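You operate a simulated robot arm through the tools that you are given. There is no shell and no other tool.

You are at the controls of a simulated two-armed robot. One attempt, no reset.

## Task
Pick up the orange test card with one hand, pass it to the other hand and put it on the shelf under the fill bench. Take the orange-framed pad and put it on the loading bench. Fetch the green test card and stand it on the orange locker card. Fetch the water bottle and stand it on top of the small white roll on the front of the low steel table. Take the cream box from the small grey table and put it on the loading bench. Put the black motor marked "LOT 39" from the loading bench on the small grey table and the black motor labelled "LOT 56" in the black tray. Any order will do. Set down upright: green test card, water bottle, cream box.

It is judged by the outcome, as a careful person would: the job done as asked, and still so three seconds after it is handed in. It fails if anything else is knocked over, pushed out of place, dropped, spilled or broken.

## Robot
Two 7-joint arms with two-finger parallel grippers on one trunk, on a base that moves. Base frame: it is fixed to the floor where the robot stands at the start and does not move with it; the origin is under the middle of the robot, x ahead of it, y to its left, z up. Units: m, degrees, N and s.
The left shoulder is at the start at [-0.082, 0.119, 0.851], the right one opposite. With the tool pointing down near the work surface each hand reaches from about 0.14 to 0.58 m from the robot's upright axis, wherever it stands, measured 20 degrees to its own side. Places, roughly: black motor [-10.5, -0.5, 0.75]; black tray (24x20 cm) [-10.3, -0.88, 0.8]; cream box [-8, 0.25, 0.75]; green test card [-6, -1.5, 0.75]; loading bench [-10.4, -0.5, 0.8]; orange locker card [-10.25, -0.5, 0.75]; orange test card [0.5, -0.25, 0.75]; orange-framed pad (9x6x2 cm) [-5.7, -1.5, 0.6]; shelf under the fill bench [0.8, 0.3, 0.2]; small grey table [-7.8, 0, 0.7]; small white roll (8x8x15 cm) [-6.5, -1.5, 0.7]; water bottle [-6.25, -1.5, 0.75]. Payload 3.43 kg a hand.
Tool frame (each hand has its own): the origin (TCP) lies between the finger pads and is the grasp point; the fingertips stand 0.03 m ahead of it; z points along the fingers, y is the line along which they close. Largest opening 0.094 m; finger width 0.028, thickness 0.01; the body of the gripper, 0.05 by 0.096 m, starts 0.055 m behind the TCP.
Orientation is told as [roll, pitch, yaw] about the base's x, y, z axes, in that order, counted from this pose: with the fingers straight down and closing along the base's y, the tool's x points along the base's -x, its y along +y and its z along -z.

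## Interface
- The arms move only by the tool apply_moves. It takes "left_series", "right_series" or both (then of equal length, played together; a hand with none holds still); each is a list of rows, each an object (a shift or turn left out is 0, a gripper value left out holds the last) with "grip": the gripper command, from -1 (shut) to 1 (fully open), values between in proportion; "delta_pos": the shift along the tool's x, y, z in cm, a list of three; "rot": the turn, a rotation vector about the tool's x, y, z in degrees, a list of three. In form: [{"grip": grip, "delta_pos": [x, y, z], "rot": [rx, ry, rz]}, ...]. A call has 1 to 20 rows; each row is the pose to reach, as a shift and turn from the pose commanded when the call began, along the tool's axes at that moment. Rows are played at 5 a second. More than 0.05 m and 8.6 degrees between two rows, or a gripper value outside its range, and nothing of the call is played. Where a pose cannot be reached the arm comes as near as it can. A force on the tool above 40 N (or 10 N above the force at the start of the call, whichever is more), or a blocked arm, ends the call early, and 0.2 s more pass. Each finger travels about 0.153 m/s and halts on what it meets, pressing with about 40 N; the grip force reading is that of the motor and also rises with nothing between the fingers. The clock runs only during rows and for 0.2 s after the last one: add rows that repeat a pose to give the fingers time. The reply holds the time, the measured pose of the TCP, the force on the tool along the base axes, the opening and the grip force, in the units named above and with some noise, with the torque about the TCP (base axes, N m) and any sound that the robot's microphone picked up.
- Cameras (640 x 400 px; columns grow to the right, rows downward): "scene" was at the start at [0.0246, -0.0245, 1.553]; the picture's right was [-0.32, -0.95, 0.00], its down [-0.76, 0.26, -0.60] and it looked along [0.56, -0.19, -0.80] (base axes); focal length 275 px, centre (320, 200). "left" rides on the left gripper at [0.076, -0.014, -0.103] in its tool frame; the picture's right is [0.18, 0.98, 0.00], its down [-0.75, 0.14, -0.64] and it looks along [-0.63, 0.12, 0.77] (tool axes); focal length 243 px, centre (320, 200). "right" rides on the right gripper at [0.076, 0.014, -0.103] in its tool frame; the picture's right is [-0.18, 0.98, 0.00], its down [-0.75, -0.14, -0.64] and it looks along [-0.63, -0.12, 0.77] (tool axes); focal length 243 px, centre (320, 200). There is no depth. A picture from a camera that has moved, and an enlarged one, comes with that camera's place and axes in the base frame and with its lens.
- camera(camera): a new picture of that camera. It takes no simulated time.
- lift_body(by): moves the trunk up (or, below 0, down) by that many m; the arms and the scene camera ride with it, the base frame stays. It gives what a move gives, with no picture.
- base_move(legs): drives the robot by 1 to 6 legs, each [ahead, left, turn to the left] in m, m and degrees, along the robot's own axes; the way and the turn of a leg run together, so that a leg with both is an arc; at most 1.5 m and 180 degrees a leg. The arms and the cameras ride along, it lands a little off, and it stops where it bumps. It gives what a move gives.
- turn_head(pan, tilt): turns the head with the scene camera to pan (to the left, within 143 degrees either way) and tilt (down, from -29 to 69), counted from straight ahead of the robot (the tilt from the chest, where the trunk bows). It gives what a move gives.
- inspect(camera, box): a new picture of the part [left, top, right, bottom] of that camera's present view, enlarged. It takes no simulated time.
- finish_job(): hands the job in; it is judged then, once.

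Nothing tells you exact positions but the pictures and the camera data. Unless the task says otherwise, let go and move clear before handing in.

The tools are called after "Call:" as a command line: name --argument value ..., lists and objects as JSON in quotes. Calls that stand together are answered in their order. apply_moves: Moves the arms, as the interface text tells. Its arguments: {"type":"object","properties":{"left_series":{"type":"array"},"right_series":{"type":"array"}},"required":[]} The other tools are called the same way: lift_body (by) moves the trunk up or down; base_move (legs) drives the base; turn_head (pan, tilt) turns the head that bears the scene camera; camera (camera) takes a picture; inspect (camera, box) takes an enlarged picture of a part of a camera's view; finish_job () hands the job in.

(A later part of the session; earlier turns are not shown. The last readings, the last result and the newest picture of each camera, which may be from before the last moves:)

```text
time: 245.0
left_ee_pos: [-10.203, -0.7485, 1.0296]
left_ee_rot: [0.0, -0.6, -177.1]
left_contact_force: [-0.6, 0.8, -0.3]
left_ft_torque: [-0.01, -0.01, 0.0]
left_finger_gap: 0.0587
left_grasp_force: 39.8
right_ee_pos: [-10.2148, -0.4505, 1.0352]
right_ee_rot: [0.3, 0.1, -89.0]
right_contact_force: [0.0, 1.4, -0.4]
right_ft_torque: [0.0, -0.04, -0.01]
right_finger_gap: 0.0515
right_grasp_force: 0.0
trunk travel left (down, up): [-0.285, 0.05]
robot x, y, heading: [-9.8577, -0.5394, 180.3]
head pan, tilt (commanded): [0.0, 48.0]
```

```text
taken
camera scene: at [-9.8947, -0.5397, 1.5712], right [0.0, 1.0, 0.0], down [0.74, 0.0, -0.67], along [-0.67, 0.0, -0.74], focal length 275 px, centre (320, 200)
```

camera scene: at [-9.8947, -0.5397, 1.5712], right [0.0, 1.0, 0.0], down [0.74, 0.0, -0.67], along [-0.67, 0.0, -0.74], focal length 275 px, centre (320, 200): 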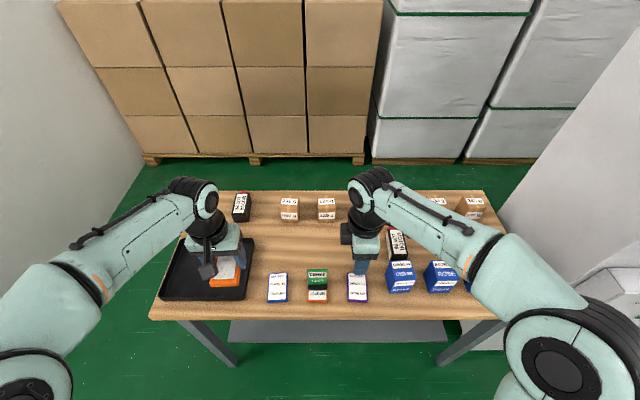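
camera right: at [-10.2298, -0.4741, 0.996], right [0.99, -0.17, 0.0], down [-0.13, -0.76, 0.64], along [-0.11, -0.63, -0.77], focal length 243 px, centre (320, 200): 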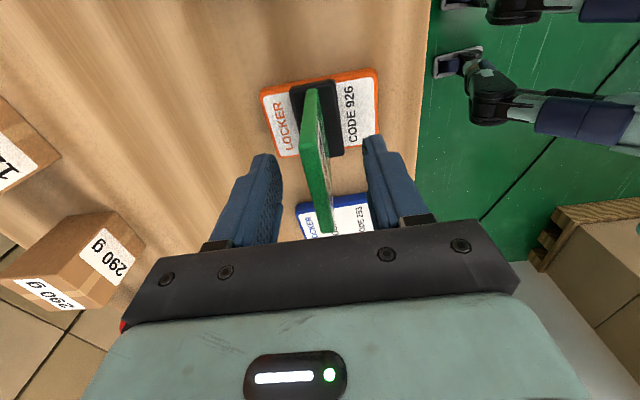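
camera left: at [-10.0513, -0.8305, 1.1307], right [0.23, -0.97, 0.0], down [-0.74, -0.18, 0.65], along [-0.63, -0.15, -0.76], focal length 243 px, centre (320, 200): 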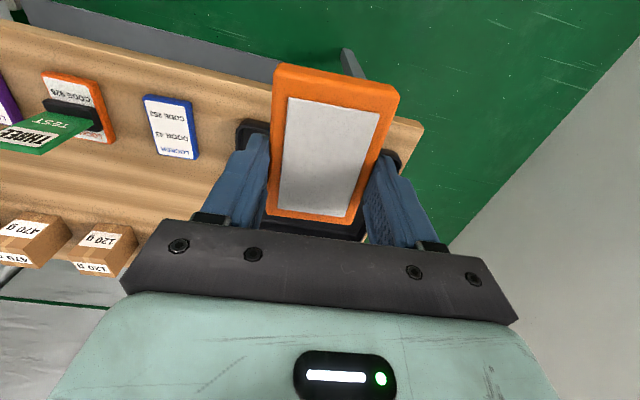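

Call:
apply_moves --left_series '[{"delta_pos": [-4, -2, 0]}, {"delta_pos": [-8, -4, 0]}, {"delta_pos": [-12, -6, 2]}, {"delta_pos": [-15, -8, 5]}, {"delta_pos": [-18.2, -9.8, 8]}, {"delta_pos": [-18.2, -9.8, 11]}, {"delta_pos": [-18.2, -9.8, 13]}, {"delta_pos": [-18.2, -9.8, 13]}]'

Call:
camera --camera "left"

Call:
inspect --camera "scene" --box '[200, 170, 392, 290]'

```text
time: 246.8
left_ee_pos: [-10.3895, -0.6607, 0.8998]
left_ee_rot: [0.0, -0.7, -177.1]
left_contact_force: [-0.8, 0.0, -0.8]
left_ft_torque: [0.03, -0.01, -0.03]
left_finger_gap: 0.0586
left_grasp_force: 40.3
right_ee_pos: [-10.2152, -0.4511, 1.0356]
right_ee_rot: [0.2, 0.1, -89.0]
right_contact_force: [-0.1, 0.5, 0.4]
right_ft_torque: [-0.01, -0.04, 0.0]
right_finger_gap: 0.0517
right_grasp_force: 0.1
trunk travel left (down, up): [-0.285, 0.05]
robot x, y, heading: [-9.8598, -0.5428, 180.1]
head pan, tilt (commanded): [0.0, 48.0]
```

```text
taken
camera left: at [-10.3152, -0.6444, 1.0007], right [0.23, -0.97, 0.0], down [-0.74, -0.18, 0.65], along [-0.63, -0.15, -0.76], focal length 243 px, centre (320, 200)
```

left: 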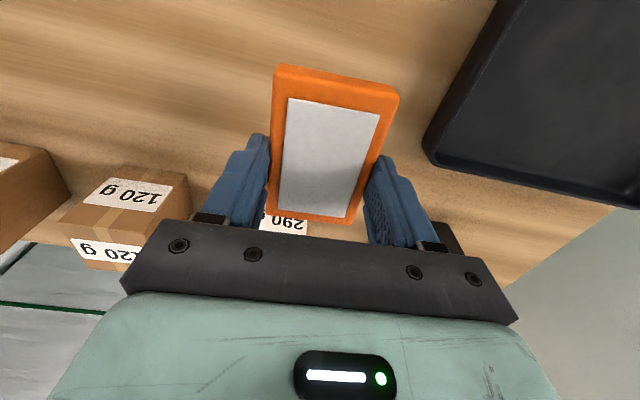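

```text
3.33 times, centred on (296, 230) of scene
camera zoom: at [-9.8943, -0.54, 1.5713], right [0.0, 1.0, 0.0], down [0.74, 0.0, -0.67], along [-0.67, 0.0, -0.74], focal length 916 px, centre (400, 100)
```

zoom: 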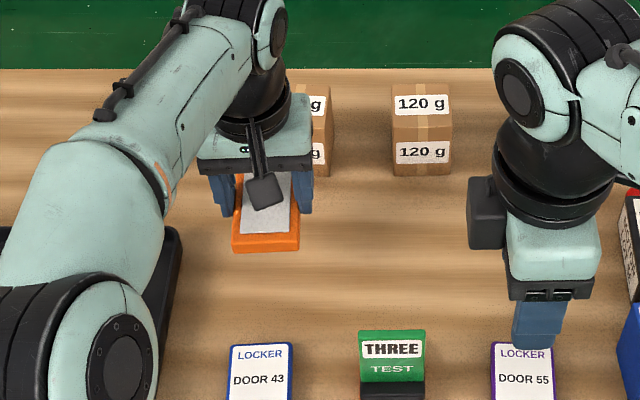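

Call:
apply_moves --left_series '[{"delta_pos": [0, 0, 2]}, {"delta_pos": [0, 0, 4]}, {"delta_pos": [0, 0, 5.5]}, {"delta_pos": [0, 0, 5.5]}]'

Call:
apply_moves --left_series '[{"delta_pos": [0, 0, 0.4]}, {"delta_pos": [0, 0, 0.8]}, {"delta_pos": [0, 0, 0.8]}]'

```text
time: 247.8
left_ee_pos: [-10.389, -0.66, 0.8471]
left_ee_rot: [0.0, -0.6, -177.0]
left_contact_force: [0.5, -0.1, 0.0]
left_ft_torque: [-0.02, -0.03, 0.04]
left_finger_gap: 0.0587
left_grasp_force: 39.8
right_ee_pos: [-10.214, -0.4517, 1.0339]
right_ee_rot: [-0.1, 0.1, -89.1]
right_contact_force: [0.4, 0.4, 0.1]
right_ft_torque: [-0.02, 0.03, 0.0]
right_finger_gap: 0.0517
right_grasp_force: 0.1
trunk travel left (down, up): [-0.285, 0.05]
robot x, y, heading: [-9.8576, -0.5396, 180.0]
head pan, tilt (commanded): [0.0, 48.0]
```

```text
time: 248.6
left_ee_pos: [-10.3915, -0.6599, 0.8403]
left_ee_rot: [0.0, -0.6, -177.1]
left_contact_force: [0.5, -0.2, -0.4]
left_ft_torque: [0.0, -0.03, -0.05]
left_finger_gap: 0.0588
left_grasp_force: 40.0
right_ee_pos: [-10.2148, -0.4509, 1.0345]
right_ee_rot: [0.0, 0.1, -89.0]
right_contact_force: [0.4, -0.9, 0.0]
right_ft_torque: [-0.03, -0.02, 0.01]
right_finger_gap: 0.0518
right_grasp_force: 0.2
trunk travel left (down, up): [-0.285, 0.05]
robot x, y, heading: [-9.8605, -0.5382, 179.8]
head pan, tilt (commanded): [0.0, 48.0]
```

Call:
apply_moves --left_series '[{"delta_pos": [0, 0, 0.3]}, {"delta_pos": [0, 0, 0.6]}, {"delta_pos": [0, 0, 0.6]}]'

Call:
apply_moves --left_series '[{"delta_pos": [0, 0, 0.2]}, {"delta_pos": [0, 0, 0.4]}, {"delta_pos": [0, 0, 0.4]}]'

```text
time: 249.4
left_ee_pos: [-10.3926, -0.661, 0.8334]
left_ee_rot: [0.1, -0.6, -177.1]
left_contact_force: [0.2, 1.3, 0.0]
left_ft_torque: [0.02, -0.02, 0.01]
left_finger_gap: 0.0585
left_grasp_force: 40.0
right_ee_pos: [-10.2151, -0.4512, 1.0343]
right_ee_rot: [0.2, 0.0, -89.0]
right_contact_force: [0.1, 0.4, -0.3]
right_ft_torque: [-0.03, 0.01, -0.04]
right_finger_gap: 0.0519
right_grasp_force: 0.2
trunk travel left (down, up): [-0.285, 0.05]
robot x, y, heading: [-9.8614, -0.5375, 179.8]
head pan, tilt (commanded): [0.0, 48.0]
```

```text
time: 250.2
left_ee_pos: [-10.3916, -0.6612, 0.8314]
left_ee_rot: [0.0, -0.8, -177.0]
left_contact_force: [1.5, -2.0, 16.4]
left_ft_torque: [-0.09, -0.64, -0.04]
left_finger_gap: 0.0589
left_grasp_force: 40.0
right_ee_pos: [-10.2149, -0.4512, 1.0356]
right_ee_rot: [0.1, 0.1, -89.0]
right_contact_force: [0.8, 0.7, 0.5]
right_ft_torque: [0.01, 0.0, -0.01]
right_finger_gap: 0.0516
right_grasp_force: 0.0
trunk travel left (down, up): [-0.285, 0.05]
robot x, y, heading: [-9.8582, -0.5401, 179.7]
head pan, tilt (commanded): [0.0, 48.0]
```

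Contact: the pad lies on the bench (top z≈0.80). I open and lift the left hand.

Call:
apply_moves --left_series '[{"delta_pos": [0, 0, -0.15]}, {"delta_pos": [0, 0, -0.15], "grip": 0.35}, {"delta_pos": [0, 0, -0.15], "grip": 0.6}, {"delta_pos": [0, 0, -0.15], "grip": 0.7}, {"delta_pos": [0, 0, -2]}, {"delta_pos": [0, 0, -6]}, {"delta_pos": [0, 0, -10]}, {"delta_pos": [0, 0, -14]}, {"delta_pos": [4, 0, -16]}, {"delta_pos": [8, 2, -17]}, {"delta_pos": [12, 5, -17]}, {"delta_pos": [12, 5, -17]}]'

Call:
camera --camera "scene"

Call:
camera --camera "left"

```text
time: 252.8
left_ee_pos: [-10.2691, -0.7057, 1.0017]
left_ee_rot: [0.0, -0.6, -177.1]
left_contact_force: [0.2, 0.0, 0.0]
left_ft_torque: [0.02, 0.01, 0.01]
left_finger_gap: 0.0798
left_grasp_force: 0.0
right_ee_pos: [-10.2168, -0.4503, 1.034]
right_ee_rot: [0.2, 0.0, -89.1]
right_contact_force: [0.5, -0.6, 0.1]
right_ft_torque: [-0.02, -0.01, -0.01]
right_finger_gap: 0.0518
right_grasp_force: 0.0
trunk travel left (down, up): [-0.285, 0.05]
robot x, y, heading: [-9.8559, -0.5376, 179.5]
head pan, tilt (commanded): [0.0, 48.0]
```

```text
taken
camera scene: at [-9.8954, -0.5394, 1.5713], right [0.0, 1.0, 0.0], down [0.74, 0.0, -0.67], along [-0.67, 0.0, -0.74], focal length 275 px, centre (320, 200)
```

scene: 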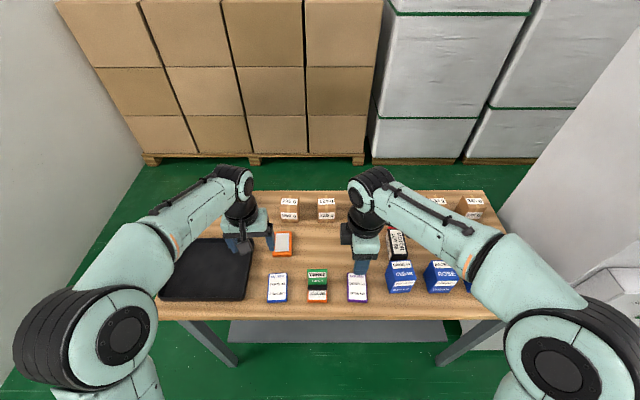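

```text
taken
camera left: at [-10.194, -0.688, 1.101], right [0.23, -0.97, 0.0], down [-0.74, -0.18, 0.65], along [-0.63, -0.15, -0.76], focal length 243 px, centre (320, 200)
```

left: 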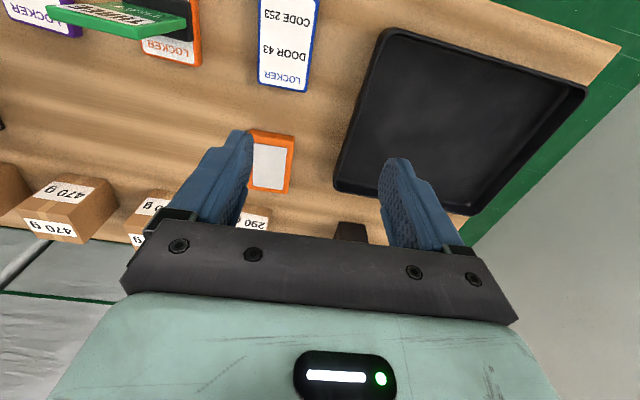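

Pad placed. Now LOT 56: I take a closer look at it behind the CEDAR box and at the tray.

Call:
inspect --camera "scene" --box '[370, 210, 498, 300]'

Call:
camera --camera "right"

```text
4.44 times, centred on (434, 255) of scene
camera zoom: at [-9.8954, -0.5394, 1.5713], right [0.0, 1.0, 0.0], down [0.74, 0.0, -0.67], along [-0.67, 0.0, -0.74], focal length 1222 px, centre (-187, -44)
```

zoom: 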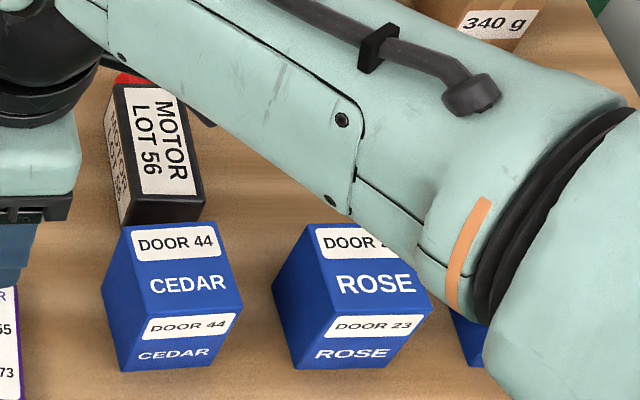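

```text
taken
camera right: at [-10.203, -0.374, 1.1369], right [0.99, -0.17, 0.0], down [-0.13, -0.76, 0.64], along [-0.11, -0.63, -0.77], focal length 243 px, centre (320, 200)
```

right: 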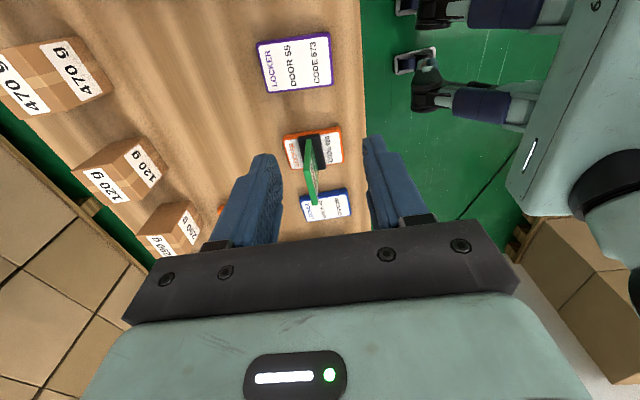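

LOT 56 is about 9×4.8×4 cm, centred near [-10.381,-0.294] with top z≈0.841, 3–4 cm behind the CEDAR box. I turn the right hand so it closes across its width and shift the base right.

Call:
apply_moves --right_series '[{"rot": [0, 0, 8.3], "grip": 1}, {"rot": [0, 0, 16.6]}, {"rot": [0, 0, 24.9]}, {"rot": [0, 0, 33.2]}, {"rot": [0, 0, 41.5]}, {"rot": [0, 0, 49.8]}, {"rot": [0, 0, 58.1]}, {"rot": [0, 0, 66.4]}, {"rot": [0, 0, 74.7]}, {"rot": [0, 0, 83]}, {"rot": [0, 0, 91]}, {"rot": [0, 0, 91]}]'

Call:
base_move --legs '[[0, -0.11, 0]]'

Call:
camera --camera "right"

Call:
camera --camera "scene"

```text
time: 255.4
left_ee_pos: [-10.2684, -0.7055, 1.0002]
left_ee_rot: [-0.1, -0.6, -177.1]
left_contact_force: [0.4, -0.3, 0.8]
left_ft_torque: [-0.01, 0.01, 0.02]
left_finger_gap: 0.0801
left_grasp_force: 0.0
right_ee_pos: [-10.2158, -0.4518, 1.0378]
right_ee_rot: [-0.2, 0.1, 179.8]
right_contact_force: [0.5, -0.7, -0.4]
right_ft_torque: [-0.01, -0.01, -0.03]
right_finger_gap: 0.0942
right_grasp_force: 0.0
trunk travel left (down, up): [-0.285, 0.05]
robot x, y, heading: [-9.8563, -0.5359, 180.1]
head pan, tilt (commanded): [0.0, 48.0]
```

```text
time: 257.0
left_ee_pos: [-10.2701, -0.5966, 1.0013]
left_ee_rot: [0.0, -0.6, -176.9]
left_contact_force: [0.1, 0.2, 0.7]
left_ft_torque: [0.01, 0.01, -0.01]
left_finger_gap: 0.0799
left_grasp_force: 0.0
right_ee_pos: [-10.2159, -0.3423, 1.0361]
right_ee_rot: [-0.1, 0.1, -179.9]
right_contact_force: [-0.2, 0.5, 0.1]
right_ft_torque: [0.01, 0.0, -0.01]
right_finger_gap: 0.094
right_grasp_force: 0.0
trunk travel left (down, up): [-0.285, 0.05]
robot x, y, heading: [-9.8619, -0.4305, -180.0]
head pan, tilt (commanded): [0.0, 48.0]
```

```text
taken
camera right: at [-10.1392, -0.3565, 1.1384], right [-0.18, -0.98, 0.0], down [-0.76, 0.14, 0.64], along [-0.63, 0.12, -0.77], focal length 243 px, centre (320, 200)
```

right: 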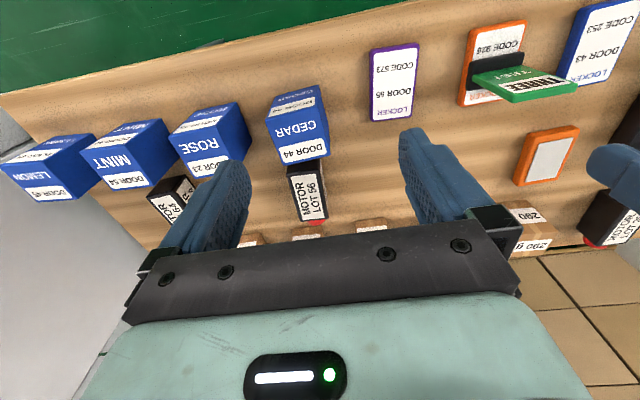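

```text
taken
camera scene: at [-9.8944, -0.4301, 1.5713], right [0.0, 1.0, 0.0], down [0.74, 0.0, -0.67], along [-0.67, 0.0, -0.74], focal length 275 px, centre (320, 200)
```

scene: 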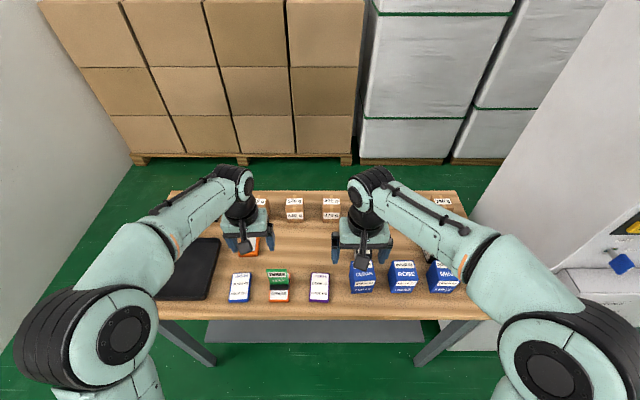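

Call:
apply_moves --right_series '[{"delta_pos": [-4, -1.2, 0]}, {"delta_pos": [-8, -2.4, 0]}, {"delta_pos": [-12, -3.6, 2]}, {"delta_pos": [-16.2, -4.7, 4]}, {"delta_pos": [-16.2, -4.7, 6]}, {"delta_pos": [-16.2, -4.7, 6]}]'

Call:
camera --camera "right"

Call:
inspect --camera "scene" --box '[310, 170, 470, 290]'

```text
time: 258.4
left_ee_pos: [-10.2668, -0.5968, 1.0]
left_ee_rot: [0.0, -0.7, -177.0]
left_contact_force: [0.1, 0.3, 0.6]
left_ft_torque: [-0.03, -0.02, -0.03]
left_finger_gap: 0.0799
left_grasp_force: 0.0
right_ee_pos: [-10.3763, -0.2956, 0.9745]
right_ee_rot: [-0.1, 0.1, -179.9]
right_contact_force: [0.1, 0.0, 0.1]
right_ft_torque: [-0.03, 0.02, -0.01]
right_finger_gap: 0.0942
right_grasp_force: 0.0
trunk travel left (down, up): [-0.285, 0.05]
robot x, y, heading: [-9.8591, -0.4278, -180.2]
head pan, tilt (commanded): [0.0, 48.0]
```

```text
taken
camera right: at [-10.3014, -0.3096, 1.0764], right [-0.18, -0.98, 0.0], down [-0.76, 0.14, 0.64], along [-0.63, 0.12, -0.77], focal length 243 px, centre (320, 200)
```

right: 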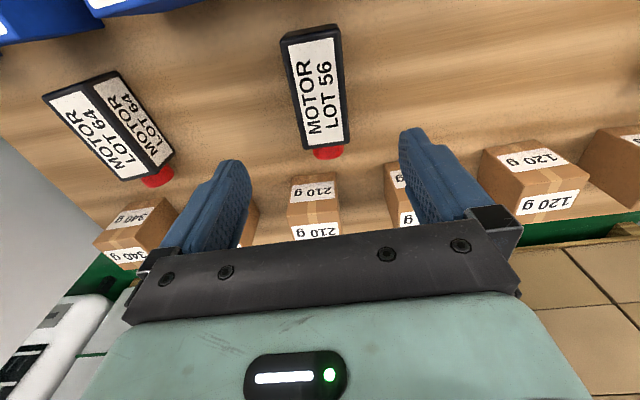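

```text
3.33 times, centred on (390, 230) of scene
camera zoom: at [-9.8948, -0.4304, 1.5713], right [0.0, 1.0, 0.0], down [0.74, 0.0, -0.67], along [-0.67, 0.0, -0.74], focal length 916 px, centre (87, 100)
```

zoom: 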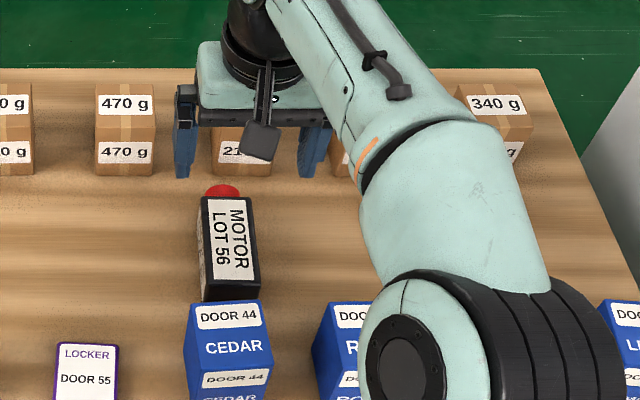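

The right elbow would come down onto the blue boxes here, so I'll use the left arm for LOT 56 instead with the base further right (its elbow then hangs over the low locker cards). I retract the right hand first.

Call:
apply_moves --right_series '[{"delta_pos": [0, 0, -3]}, {"delta_pos": [0, 0, -6]}, {"delta_pos": [4, 0, -7]}, {"delta_pos": [8, 0, -7]}, {"delta_pos": [12, 0, -7]}, {"delta_pos": [16, 0, -7]}, {"delta_pos": [20, 0, -7]}, {"delta_pos": [20, 0, -7]}]' --left_series '[{"delta_pos": [0, 0, -1]}, {"delta_pos": [0, 0, -3]}, {"delta_pos": [0, 0, -4]}, {"delta_pos": [0, 0, -4]}, {"delta_pos": [0, 0, -4]}, {"delta_pos": [0, 0, -4]}, {"delta_pos": [0, 0, -4]}, {"delta_pos": [0, 0, -4]}]'

Call:
base_move --legs '[[0, -0.2, 0]]'

Call:
camera --camera "scene"

Call:
camera --camera "left"

```text
time: 260.2
left_ee_pos: [-10.2681, -0.5953, 1.0403]
left_ee_rot: [0.1, -0.6, -176.9]
left_contact_force: [0.3, 0.3, -0.6]
left_ft_torque: [-0.01, 0.04, 0.01]
left_finger_gap: 0.0801
left_grasp_force: 0.0
right_ee_pos: [-10.1783, -0.2926, 1.0456]
right_ee_rot: [-0.1, 0.1, -179.9]
right_contact_force: [0.3, -1.1, -0.8]
right_ft_torque: [0.04, -0.02, -0.01]
right_finger_gap: 0.094
right_grasp_force: 0.1
trunk travel left (down, up): [-0.285, 0.05]
robot x, y, heading: [-9.8608, -0.4289, -179.7]
head pan, tilt (commanded): [0.0, 48.0]
```

```text
time: 262.6
left_ee_pos: [-10.2662, -0.4004, 1.0388]
left_ee_rot: [0.0, -0.6, -176.8]
left_contact_force: [0.0, 0.9, -0.1]
left_ft_torque: [-0.02, 0.02, -0.04]
left_finger_gap: 0.0798
left_grasp_force: 0.1
right_ee_pos: [-10.1781, -0.0973, 1.0464]
right_ee_rot: [-0.2, 0.1, -179.7]
right_contact_force: [0.0, -0.1, -0.9]
right_ft_torque: [0.0, 0.02, 0.01]
right_finger_gap: 0.0941
right_grasp_force: 0.1
trunk travel left (down, up): [-0.285, 0.05]
robot x, y, heading: [-9.8584, -0.2347, -179.9]
head pan, tilt (commanded): [0.0, 48.0]
```

```text
taken
camera scene: at [-9.8947, -0.2353, 1.5713], right [0.0, 1.0, 0.0], down [0.74, 0.0, -0.67], along [-0.67, 0.0, -0.74], focal length 275 px, centre (320, 200)
```

scene: 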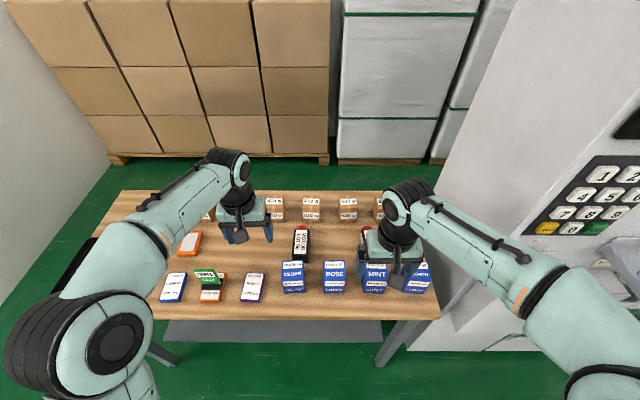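

```text
taken
camera left: at [-10.192, -0.3843, 1.1406], right [0.24, -0.97, 0.0], down [-0.74, -0.18, 0.65], along [-0.63, -0.15, -0.76], focal length 243 px, centre (320, 200)
```

left: 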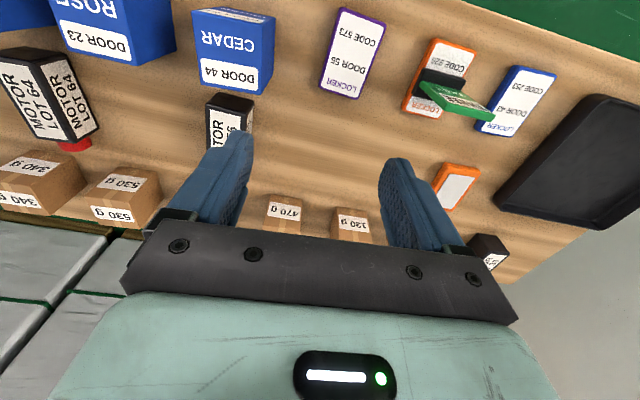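

Call:
lift_body --by 0.05

Call:
apply_moves --left_series '[{"delta_pos": [-3, -2.5, 0]}, {"delta_pos": [-6, -5, 1]}, {"delta_pos": [-9, -7.5, 2]}, {"delta_pos": [-11.5, -10, 4]}, {"delta_pos": [-11.8, -10, 6]}, {"delta_pos": [-11.8, -10, 8]}, {"delta_pos": [-11.8, -10, 8]}]'

Call:
camera --camera "scene"

Call:
camera --camera "left"

```text
time: 263.5
left_ee_pos: [-10.2664, -0.401, 1.0894]
left_ee_rot: [-0.1, -0.5, -176.8]
left_contact_force: [-0.2, 0.2, -0.3]
left_ft_torque: [-0.01, 0.02, 0.01]
left_finger_gap: 0.08
left_grasp_force: 0.0
right_ee_pos: [-10.1778, -0.0978, 1.0957]
right_ee_rot: [-0.2, 0.1, -179.7]
right_contact_force: [-0.3, -0.1, -0.2]
right_ft_torque: [-0.02, 0.02, 0.01]
right_finger_gap: 0.094
right_grasp_force: 0.1
trunk travel left (down, up): [-0.335, 0.0]
robot x, y, heading: [-9.8609, -0.2345, -179.4]
head pan, tilt (commanded): [0.0, 48.0]
```

```text
time: 265.1
left_ee_pos: [-10.3928, -0.3095, 1.0117]
left_ee_rot: [-0.1, -0.5, -176.7]
left_contact_force: [0.4, 0.1, -0.2]
left_ft_torque: [0.02, -0.03, 0.01]
left_finger_gap: 0.0798
left_grasp_force: 0.0
right_ee_pos: [-10.1781, -0.099, 1.095]
right_ee_rot: [-0.2, 0.2, -179.7]
right_contact_force: [-0.6, 0.0, -0.4]
right_ft_torque: [0.01, 0.0, -0.01]
right_finger_gap: 0.0939
right_grasp_force: 0.0
trunk travel left (down, up): [-0.335, 0.0]
robot x, y, heading: [-9.8585, -0.2355, -179.8]
head pan, tilt (commanded): [0.0, 48.0]
```

```text
taken
camera scene: at [-9.894, -0.2355, 1.6234], right [0.0, 1.0, 0.0], down [0.74, 0.0, -0.67], along [-0.67, 0.0, -0.74], focal length 275 px, centre (320, 200)
```

scene: 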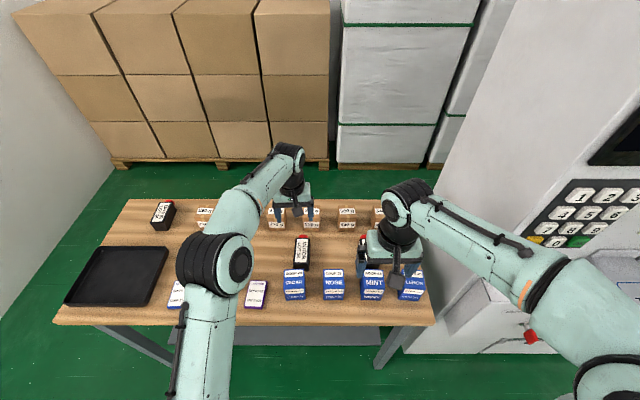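

```text
taken
camera left: at [-10.317, -0.2926, 1.112], right [0.24, -0.97, 0.0], down [-0.74, -0.18, 0.65], along [-0.63, -0.15, -0.76], focal length 243 px, centre (320, 200)
```

left: 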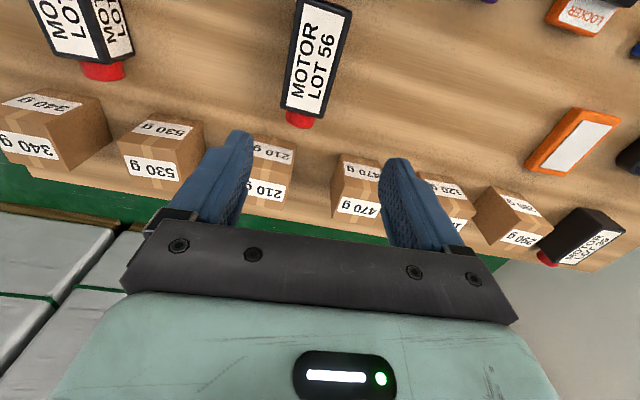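

The elbow is well up now. LOT 56 spans x -10.323…-10.42 at y≈-0.298. I centre over it and descend partway.

Call:
apply_moves --left_series '[{"delta_pos": [1.5, -1.1, 2], "rot": [0, 0, 3], "grip": 1}, {"delta_pos": [1.5, -1.1, 5], "rot": [0, 0, 3]}, {"delta_pos": [1.5, -1.1, 8], "rot": [0, 0, 3]}, {"delta_pos": [1.5, -1.1, 11], "rot": [0, 0, 3]}, {"delta_pos": [1.5, -1.1, 11], "rot": [0, 0, 3]}]'

Call:
camera --camera "left"

Call:
camera --camera "scene"

```text
time: 266.3
left_ee_pos: [-10.3754, -0.2961, 0.9012]
left_ee_rot: [0.0, -0.6, -179.8]
left_contact_force: [-0.3, -0.3, 0.1]
left_ft_torque: [-0.04, 0.02, -0.03]
left_finger_gap: 0.0942
left_grasp_force: 0.1
right_ee_pos: [-10.1768, -0.0976, 1.0949]
right_ee_rot: [-0.1, 0.1, -179.8]
right_contact_force: [0.0, -0.1, -0.3]
right_ft_torque: [0.03, 0.02, 0.01]
right_finger_gap: 0.0939
right_grasp_force: 0.1
trunk travel left (down, up): [-0.335, 0.0]
robot x, y, heading: [-9.8593, -0.2318, -179.8]
head pan, tilt (commanded): [0.0, 48.0]
```

```text
taken
camera left: at [-10.3014, -0.2827, 1.0012], right [0.19, -0.98, 0.0], down [-0.75, -0.14, 0.65], along [-0.64, -0.12, -0.76], focal length 243 px, centre (320, 200)
```

left: 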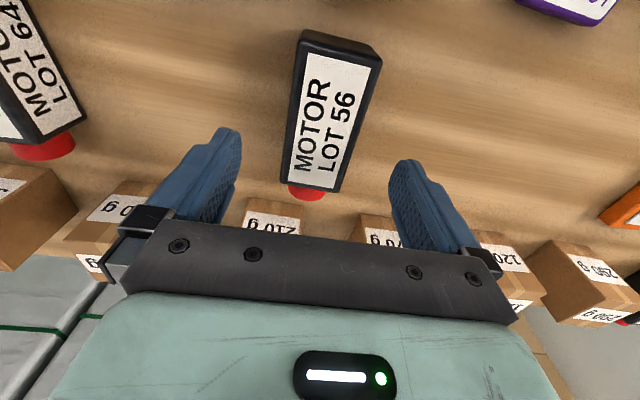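

```text
taken
camera scene: at [-9.8939, -0.2355, 1.6234], right [0.0, 1.0, 0.0], down [0.74, 0.0, -0.67], along [-0.67, 0.0, -0.74], focal length 275 px, centre (320, 200)
```

scene: 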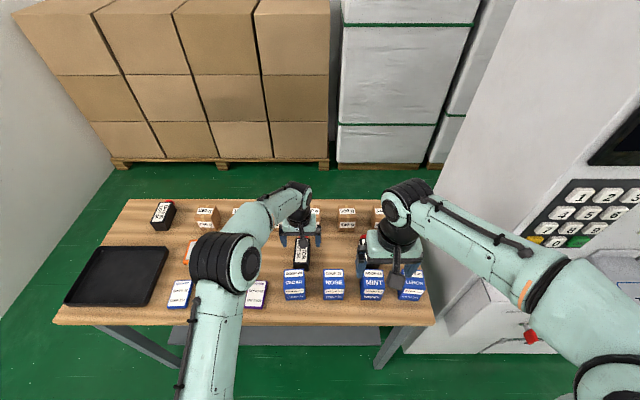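

Call:
apply_moves --left_series '[{"delta_pos": [0, 0.5, 2]}, {"delta_pos": [0, 0.5, 4]}, {"delta_pos": [0, 0.5, 5.8]}, {"delta_pos": [0, 0.5, 5.8]}]'

Call:
apply_moves --left_series '[{"grip": 0.5}, {"grip": 0.2}, {"grip": 0}, {"grip": -1}, {"grip": -1}, {"grip": -1}]'

Call:
camera --camera "left"

```text
time: 267.3
left_ee_pos: [-10.3788, -0.3017, 0.8412]
left_ee_rot: [-0.1, -0.6, -179.7]
left_contact_force: [0.5, 0.0, 0.1]
left_ft_torque: [-0.01, -0.06, 0.0]
left_finger_gap: 0.0939
left_grasp_force: 0.0
right_ee_pos: [-10.1769, -0.097, 1.0966]
right_ee_rot: [-0.1, 0.1, -179.7]
right_contact_force: [1.1, 0.0, 0.9]
right_ft_torque: [0.02, 0.01, 0.0]
right_finger_gap: 0.094
right_grasp_force: 0.2
trunk travel left (down, up): [-0.335, 0.0]
robot x, y, heading: [-9.8581, -0.2334, -179.7]
head pan, tilt (commanded): [0.0, 48.0]
```

```text
time: 268.7
left_ee_pos: [-10.3793, -0.3026, 0.8434]
left_ee_rot: [0.0, -0.6, -179.8]
left_contact_force: [-0.1, 1.1, 1.3]
left_ft_torque: [0.03, 0.0, 0.0]
left_finger_gap: 0.054
left_grasp_force: 40.1
right_ee_pos: [-10.1781, -0.0978, 1.095]
right_ee_rot: [-0.1, 0.1, -179.7]
right_contact_force: [-0.6, 0.8, -0.2]
right_ft_torque: [-0.02, -0.03, -0.04]
right_finger_gap: 0.0938
right_grasp_force: 0.0
trunk travel left (down, up): [-0.335, 0.0]
robot x, y, heading: [-9.8582, -0.2336, -179.9]
head pan, tilt (commanded): [0.0, 48.0]
```

```text
taken
camera left: at [-10.3036, -0.2885, 0.9421], right [0.19, -0.98, 0.0], down [-0.75, -0.14, 0.65], along [-0.64, -0.12, -0.76], focal length 243 px, centre (320, 200)
```

left: 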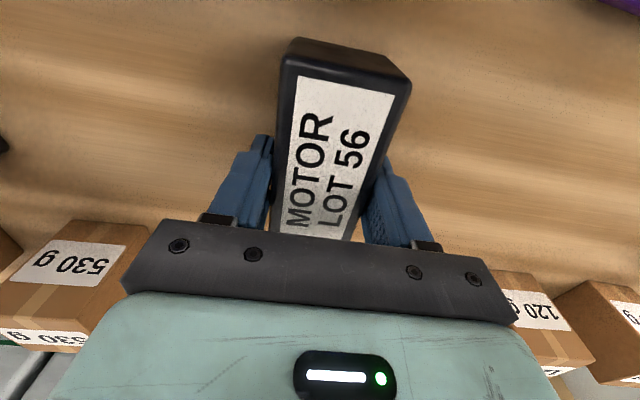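

Call:
apply_moves --left_series '[{"delta_pos": [0, 0, -1]}, {"delta_pos": [0, 0, -3]}, {"delta_pos": [0, 0, -6]}, {"delta_pos": [0, 0, -10]}, {"delta_pos": [0, 0, -14]}, {"delta_pos": [0, 0, -17]}, {"delta_pos": [0, 0, -17]}]'

Call:
camera --camera "scene"

Call:
camera --camera "left"

```text
time: 270.3
left_ee_pos: [-10.3777, -0.3029, 1.0142]
left_ee_rot: [0.0, -0.4, -179.8]
left_contact_force: [0.2, -0.4, -4.0]
left_ft_torque: [-0.03, 0.05, 0.0]
left_finger_gap: 0.0541
left_grasp_force: 40.5
right_ee_pos: [-10.1781, -0.0986, 1.0946]
right_ee_rot: [-0.1, 0.2, -179.8]
right_contact_force: [-0.2, -0.3, -0.1]
right_ft_torque: [0.02, 0.03, -0.05]
right_finger_gap: 0.0939
right_grasp_force: 0.1
trunk travel left (down, up): [-0.335, 0.0]
robot x, y, heading: [-9.8599, -0.2325, -179.8]
head pan, tilt (commanded): [0.0, 48.0]
```

```text
taken
camera scene: at [-9.8944, -0.2356, 1.6234], right [0.0, 1.0, 0.0], down [0.74, 0.0, -0.67], along [-0.67, 0.0, -0.74], focal length 275 px, centre (320, 200)
```

scene: 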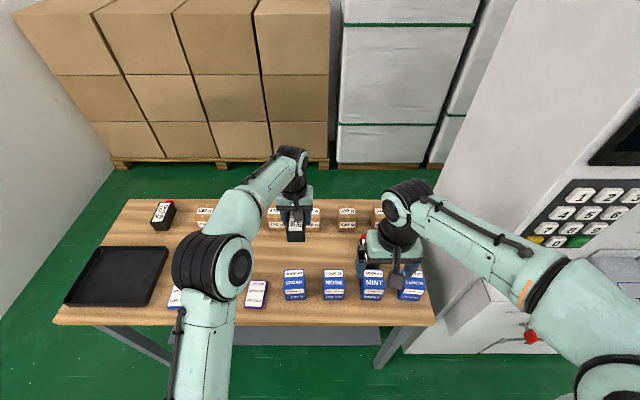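

```text
taken
camera left: at [-10.3026, -0.2896, 1.1148], right [0.19, -0.98, 0.0], down [-0.75, -0.14, 0.65], along [-0.64, -0.12, -0.76], focal length 243 px, centre (320, 200)
```

left: 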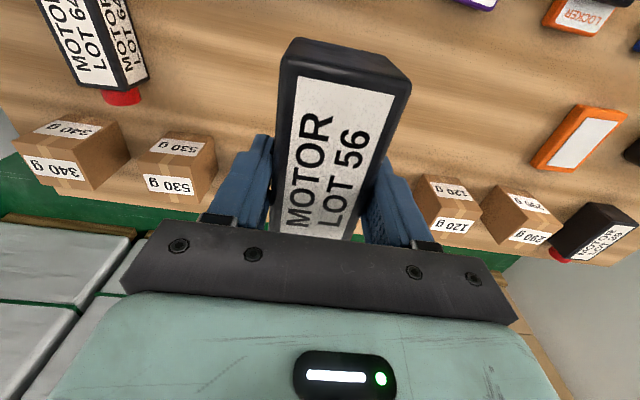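

LOT 56 is lifted (about 0.4 kg). I carry it left to the black tray (centre about [-10.30,-0.88]).

Call:
base_move --legs '[[0, 0.5, 0]]'

Call:
camera --camera "scene"

Call:
camera --camera "left"

```text
time: 275.2
left_ee_pos: [-10.3728, -0.8125, 1.0139]
left_ee_rot: [0.0, -0.6, -179.0]
left_contact_force: [-0.1, -0.3, -3.2]
left_ft_torque: [-0.04, 0.04, -0.01]
left_finger_gap: 0.0541
left_grasp_force: 39.9
right_ee_pos: [-10.1735, -0.6053, 1.0958]
right_ee_rot: [-0.3, 0.2, -178.9]
right_contact_force: [-0.3, -0.2, 0.3]
right_ft_torque: [0.0, 0.03, 0.01]
right_finger_gap: 0.0938
right_grasp_force: 0.0
trunk travel left (down, up): [-0.335, 0.0]
robot x, y, heading: [-9.8508, -0.7358, -178.7]
head pan, tilt (commanded): [0.0, 48.0]
```

```text
taken
camera scene: at [-9.8889, -0.7383, 1.6234], right [-0.02, 1.0, 0.0], down [0.74, 0.01, -0.67], along [-0.67, -0.01, -0.74], focal length 275 px, centre (320, 200)
```

scene: 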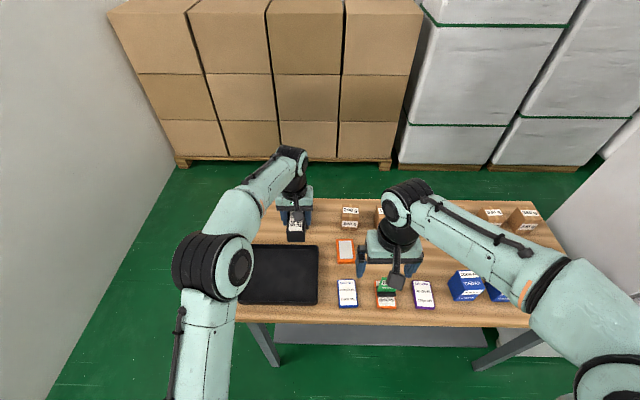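

```text
taken
camera left: at [-10.2962, -0.7987, 1.1144], right [0.2, -0.98, 0.0], down [-0.74, -0.16, 0.65], along [-0.64, -0.13, -0.76], focal length 243 px, centre (320, 200)
```

left: 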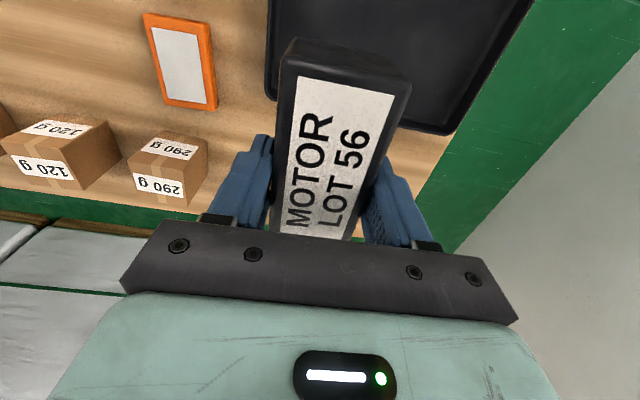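

Call:
apply_moves --left_series '[{"delta_pos": [2.2, 2.3, 0]}, {"delta_pos": [4.4, 4.6, 1]}, {"delta_pos": [6.6, 6.9, 3]}, {"delta_pos": [6.6, 6.9, 6]}, {"delta_pos": [6.6, 6.9, 9]}, {"delta_pos": [6.6, 6.9, 12]}, {"delta_pos": [6.6, 6.9, 14]}, {"delta_pos": [6.6, 6.9, 14]}]'

Call:
camera --camera "left"

Call:
camera --camera "scene"

```text
time: 277.0
left_ee_pos: [-10.3091, -0.8831, 0.8738]
left_ee_rot: [0.0, -0.7, -178.9]
left_contact_force: [-0.7, -0.3, -3.5]
left_ft_torque: [-0.03, -0.01, 0.01]
left_finger_gap: 0.054
left_grasp_force: 39.5
right_ee_pos: [-10.1738, -0.6053, 1.0953]
right_ee_rot: [-0.1, 0.1, -178.8]
right_contact_force: [-0.4, 0.0, 0.0]
right_ft_torque: [0.01, 0.0, -0.01]
right_finger_gap: 0.0941
right_grasp_force: 0.2
trunk travel left (down, up): [-0.335, 0.0]
robot x, y, heading: [-9.8529, -0.7362, -179.0]
head pan, tilt (commanded): [0.0, 48.0]
```

```text
taken
camera left: at [-10.2339, -0.8686, 0.9749], right [0.2, -0.98, 0.0], down [-0.74, -0.16, 0.65], along [-0.64, -0.13, -0.76], focal length 243 px, centre (320, 200)
```

left: 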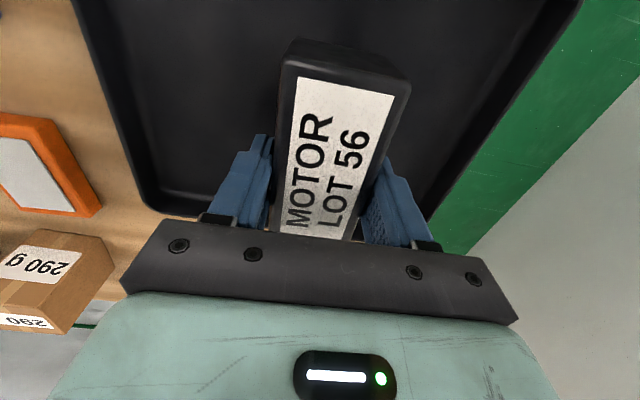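

```text
taken
camera scene: at [-9.8887, -0.7384, 1.6234], right [-0.02, 1.0, 0.0], down [0.74, 0.01, -0.67], along [-0.67, -0.01, -0.74], focal length 275 px, centre (320, 200)
```

scene: 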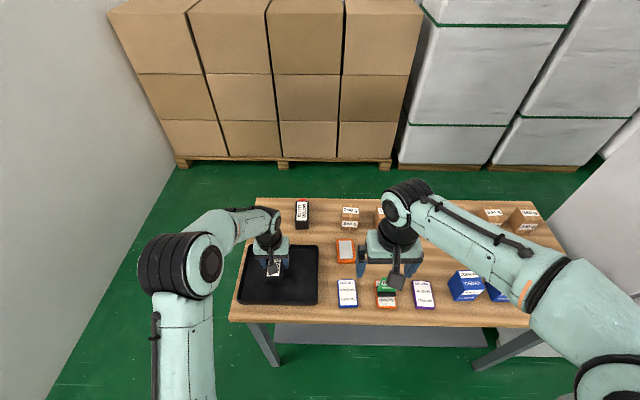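

Over the tray and centred. I lower to contact and release.

Call:
apply_moves --left_series '[{"delta_pos": [0, 0, 0.7]}, {"delta_pos": [0, 0, 1.4]}, {"delta_pos": [0, 0, 1.8]}, {"delta_pos": [0, 0, 1.8]}]'

Call:
apply_moves --left_series '[{"delta_pos": [0, 0, 0.25]}, {"delta_pos": [0, 0, 0.5]}, {"delta_pos": [0, 0, 0.5]}]'

```text
time: 278.0
left_ee_pos: [-10.3079, -0.8811, 0.8559]
left_ee_rot: [0.0, -0.5, -178.9]
left_contact_force: [-0.1, -0.3, -3.5]
left_ft_torque: [-0.01, 0.04, 0.02]
left_finger_gap: 0.0541
left_grasp_force: 39.9
right_ee_pos: [-10.1743, -0.6038, 1.0953]
right_ee_rot: [-0.1, 0.2, -178.8]
right_contact_force: [-0.6, -0.1, -0.1]
right_ft_torque: [0.0, 0.01, 0.02]
right_finger_gap: 0.0938
right_grasp_force: 0.0
trunk travel left (down, up): [-0.335, 0.0]
robot x, y, heading: [-9.8515, -0.7379, -179.1]
head pan, tilt (commanded): [0.0, 48.0]
```

```text
time: 278.8
left_ee_pos: [-10.3071, -0.8816, 0.8495]
left_ee_rot: [0.0, -0.6, -178.8]
left_contact_force: [0.2, -0.4, -3.7]
left_ft_torque: [-0.01, 0.02, -0.02]
left_finger_gap: 0.0544
left_grasp_force: 39.9
right_ee_pos: [-10.1743, -0.6047, 1.0958]
right_ee_rot: [-0.1, 0.2, -178.8]
right_contact_force: [0.0, 0.1, 0.7]
right_ft_torque: [0.0, 0.05, 0.05]
right_finger_gap: 0.0939
right_grasp_force: 0.0
trunk travel left (down, up): [-0.335, 0.0]
robot x, y, heading: [-9.8508, -0.7406, -178.9]
head pan, tilt (commanded): [0.0, 48.0]
```

Call:
apply_moves --left_series '[{"delta_pos": [0, 0, 0.2]}, {"delta_pos": [0, 0, 0.4]}, {"delta_pos": [0, 0, 0.4]}]'

```text
time: 279.6
left_ee_pos: [-10.3062, -0.8808, 0.8454]
left_ee_rot: [0.0, -0.6, -178.9]
left_contact_force: [-0.9, -0.8, 2.1]
left_ft_torque: [0.07, -0.3, -0.05]
left_finger_gap: 0.0541
left_grasp_force: 39.7
right_ee_pos: [-10.1747, -0.6054, 1.096]
right_ee_rot: [-0.1, 0.1, -178.8]
right_contact_force: [0.0, 0.4, 0.2]
right_ft_torque: [0.0, 0.0, 0.0]
right_finger_gap: 0.0939
right_grasp_force: 0.1
trunk travel left (down, up): [-0.335, 0.0]
robot x, y, heading: [-9.8577, -0.7339, -178.9]
head pan, tilt (commanded): [0.0, 48.0]
```

Contact reached (weight taken). I open and lift.

Call:
apply_moves --left_series '[{"grip": 0.3}, {"grip": 0.5}, {"grip": 0.7}, {"grip": 0.7}, {"delta_pos": [0, 0, -2]}, {"delta_pos": [0, 0, -6]}, {"delta_pos": [0, 0, -10]}, {"delta_pos": [0, 0, -14]}, {"delta_pos": [0, 0, -17]}, {"delta_pos": [0, 0, -17]}]'

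Call:
camera --camera "left"

Call:
inspect --camera "scene" --box '[220, 180, 412, 320]'

```text
time: 281.8
left_ee_pos: [-10.3063, -0.8816, 1.0181]
left_ee_rot: [-0.1, -0.5, -178.9]
left_contact_force: [-0.4, -0.5, 0.2]
left_ft_torque: [0.02, -0.02, 0.03]
left_finger_gap: 0.0799
left_grasp_force: 0.1
right_ee_pos: [-10.173, -0.6049, 1.0958]
right_ee_rot: [-0.1, 0.1, -178.8]
right_contact_force: [0.0, 0.1, 0.2]
right_ft_torque: [0.0, 0.01, 0.04]
right_finger_gap: 0.094
right_grasp_force: 0.0
trunk travel left (down, up): [-0.335, 0.0]
robot x, y, heading: [-9.852, -0.7338, -178.8]
head pan, tilt (commanded): [0.0, 48.0]
```

```text
taken
camera left: at [-10.2298, -0.8676, 1.1183], right [0.2, -0.98, 0.0], down [-0.74, -0.16, 0.65], along [-0.64, -0.13, -0.76], focal length 243 px, centre (320, 200)
```

left: 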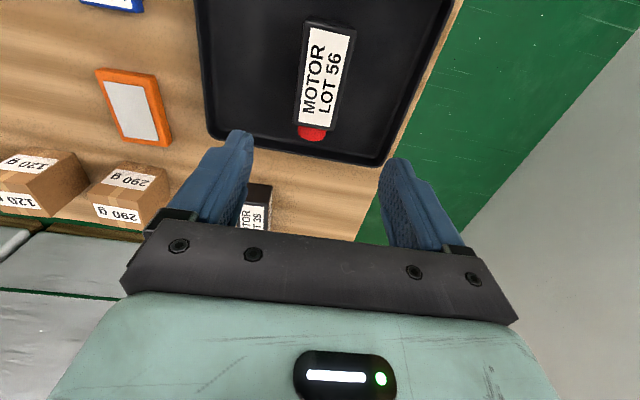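

```text
2.86 times, centred on (316, 250) of scene
camera zoom: at [-9.8887, -0.7383, 1.6234], right [-0.02, 1.0, 0.0], down [0.74, 0.01, -0.67], along [-0.67, -0.01, -0.74], focal length 786 px, centre (331, 57)
```

zoom: 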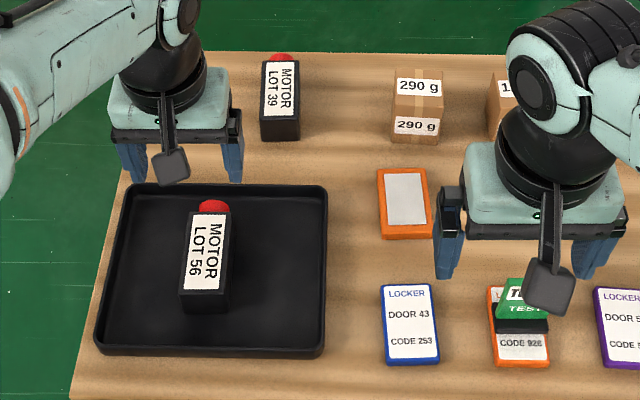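

LOT 56 lies in the black tray. LOT 39 is at the back, x -10.487…-10.583, y≈-0.816; I drive 12 cm closer so the left hand can reach it.

Call:
base_move --legs '[[0.12, -0.03, -1.0]]'

Call:
camera --camera "left"

Call:
camera --camera "scene"

```text
time: 283.1
left_ee_pos: [-10.4291, -0.8452, 1.0171]
left_ee_rot: [0.1, -0.6, -179.7]
left_contact_force: [0.2, -0.7, -0.4]
left_ft_torque: [-0.02, 0.02, 0.0]
left_finger_gap: 0.0797
left_grasp_force: 0.1
right_ee_pos: [-10.2939, -0.5701, 1.0951]
right_ee_rot: [-0.1, 0.2, -179.9]
right_contact_force: [1.0, 0.7, 0.6]
right_ft_torque: [-0.02, 0.0, 0.0]
right_finger_gap: 0.0939
right_grasp_force: 0.0
trunk travel left (down, up): [-0.335, 0.0]
robot x, y, heading: [-9.9768, -0.7084, -180.0]
head pan, tilt (commanded): [0.0, 48.0]
```

```text
taken
camera left: at [-10.3537, -0.8321, 1.1176], right [0.19, -0.98, 0.0], down [-0.75, -0.14, 0.65], along [-0.64, -0.12, -0.76], focal length 243 px, centre (320, 200)
```

left: 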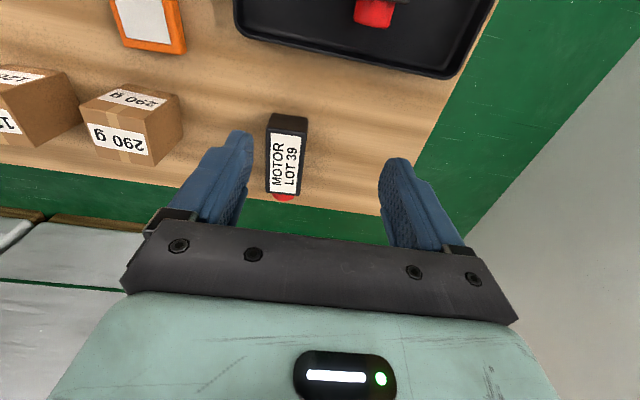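

```text
taken
camera scene: at [-10.0105, -0.7087, 1.6231], right [0.0, 1.0, 0.0], down [0.74, 0.0, -0.67], along [-0.67, 0.0, -0.74], focal length 275 px, centre (320, 200)
```

scene: 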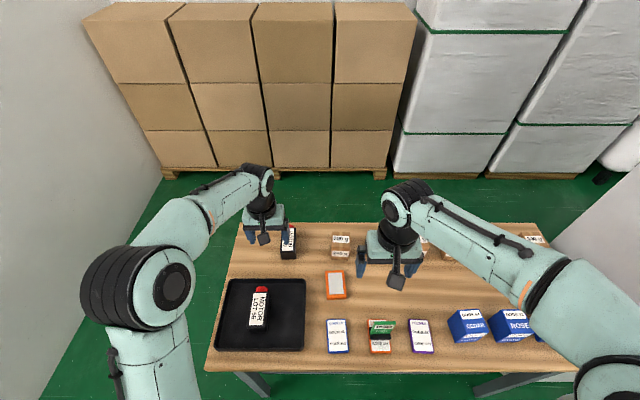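

Call:
apply_moves --left_series '[{"delta_pos": [-3, -1, 0], "grip": 1}, {"delta_pos": [-6, -2, 1]}, {"delta_pos": [-9.4, -2.4, 3]}, {"delta_pos": [-9.4, -2.4, 6]}, {"delta_pos": [-9.4, -2.4, 9]}, {"delta_pos": [-9.4, -2.4, 11]}, {"delta_pos": [-9.4, -2.4, 11]}]'

Call:
camera --camera "left"

Call:
camera --camera "scene"

```text
time: 284.7
left_ee_pos: [-10.5242, -0.8204, 0.911]
left_ee_rot: [0.0, -0.6, -179.9]
left_contact_force: [0.6, 0.0, 0.1]
left_ft_torque: [-0.01, -0.02, 0.0]
left_finger_gap: 0.0938
left_grasp_force: 0.1
right_ee_pos: [-10.2942, -0.5716, 1.0953]
right_ee_rot: [-0.1, 0.1, -179.8]
right_contact_force: [-0.4, 0.0, -0.2]
right_ft_torque: [0.0, -0.03, -0.04]
right_finger_gap: 0.0937
right_grasp_force: 0.0
trunk travel left (down, up): [-0.335, 0.0]
robot x, y, heading: [-9.975, -0.707, -179.9]
head pan, tilt (commanded): [0.0, 48.0]
```

```text
taken
camera left: at [-10.4486, -0.8083, 1.0106], right [0.19, -0.98, 0.0], down [-0.75, -0.14, 0.65], along [-0.64, -0.12, -0.76], focal length 243 px, centre (320, 200)
```

left: 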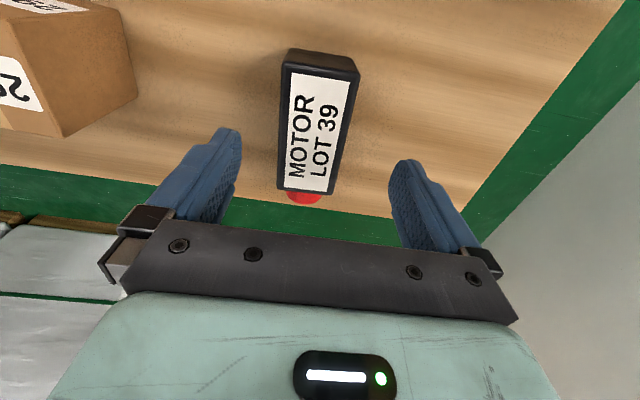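

```text
taken
camera scene: at [-10.0111, -0.7087, 1.6234], right [0.0, 1.0, 0.0], down [0.74, 0.0, -0.67], along [-0.67, 0.0, -0.74], focal length 275 px, centre (320, 200)
```

scene: 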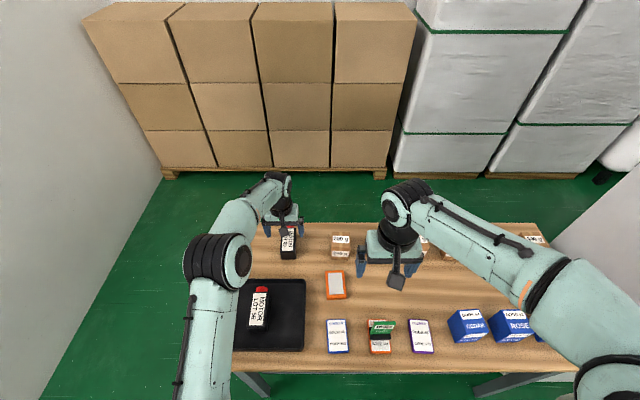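

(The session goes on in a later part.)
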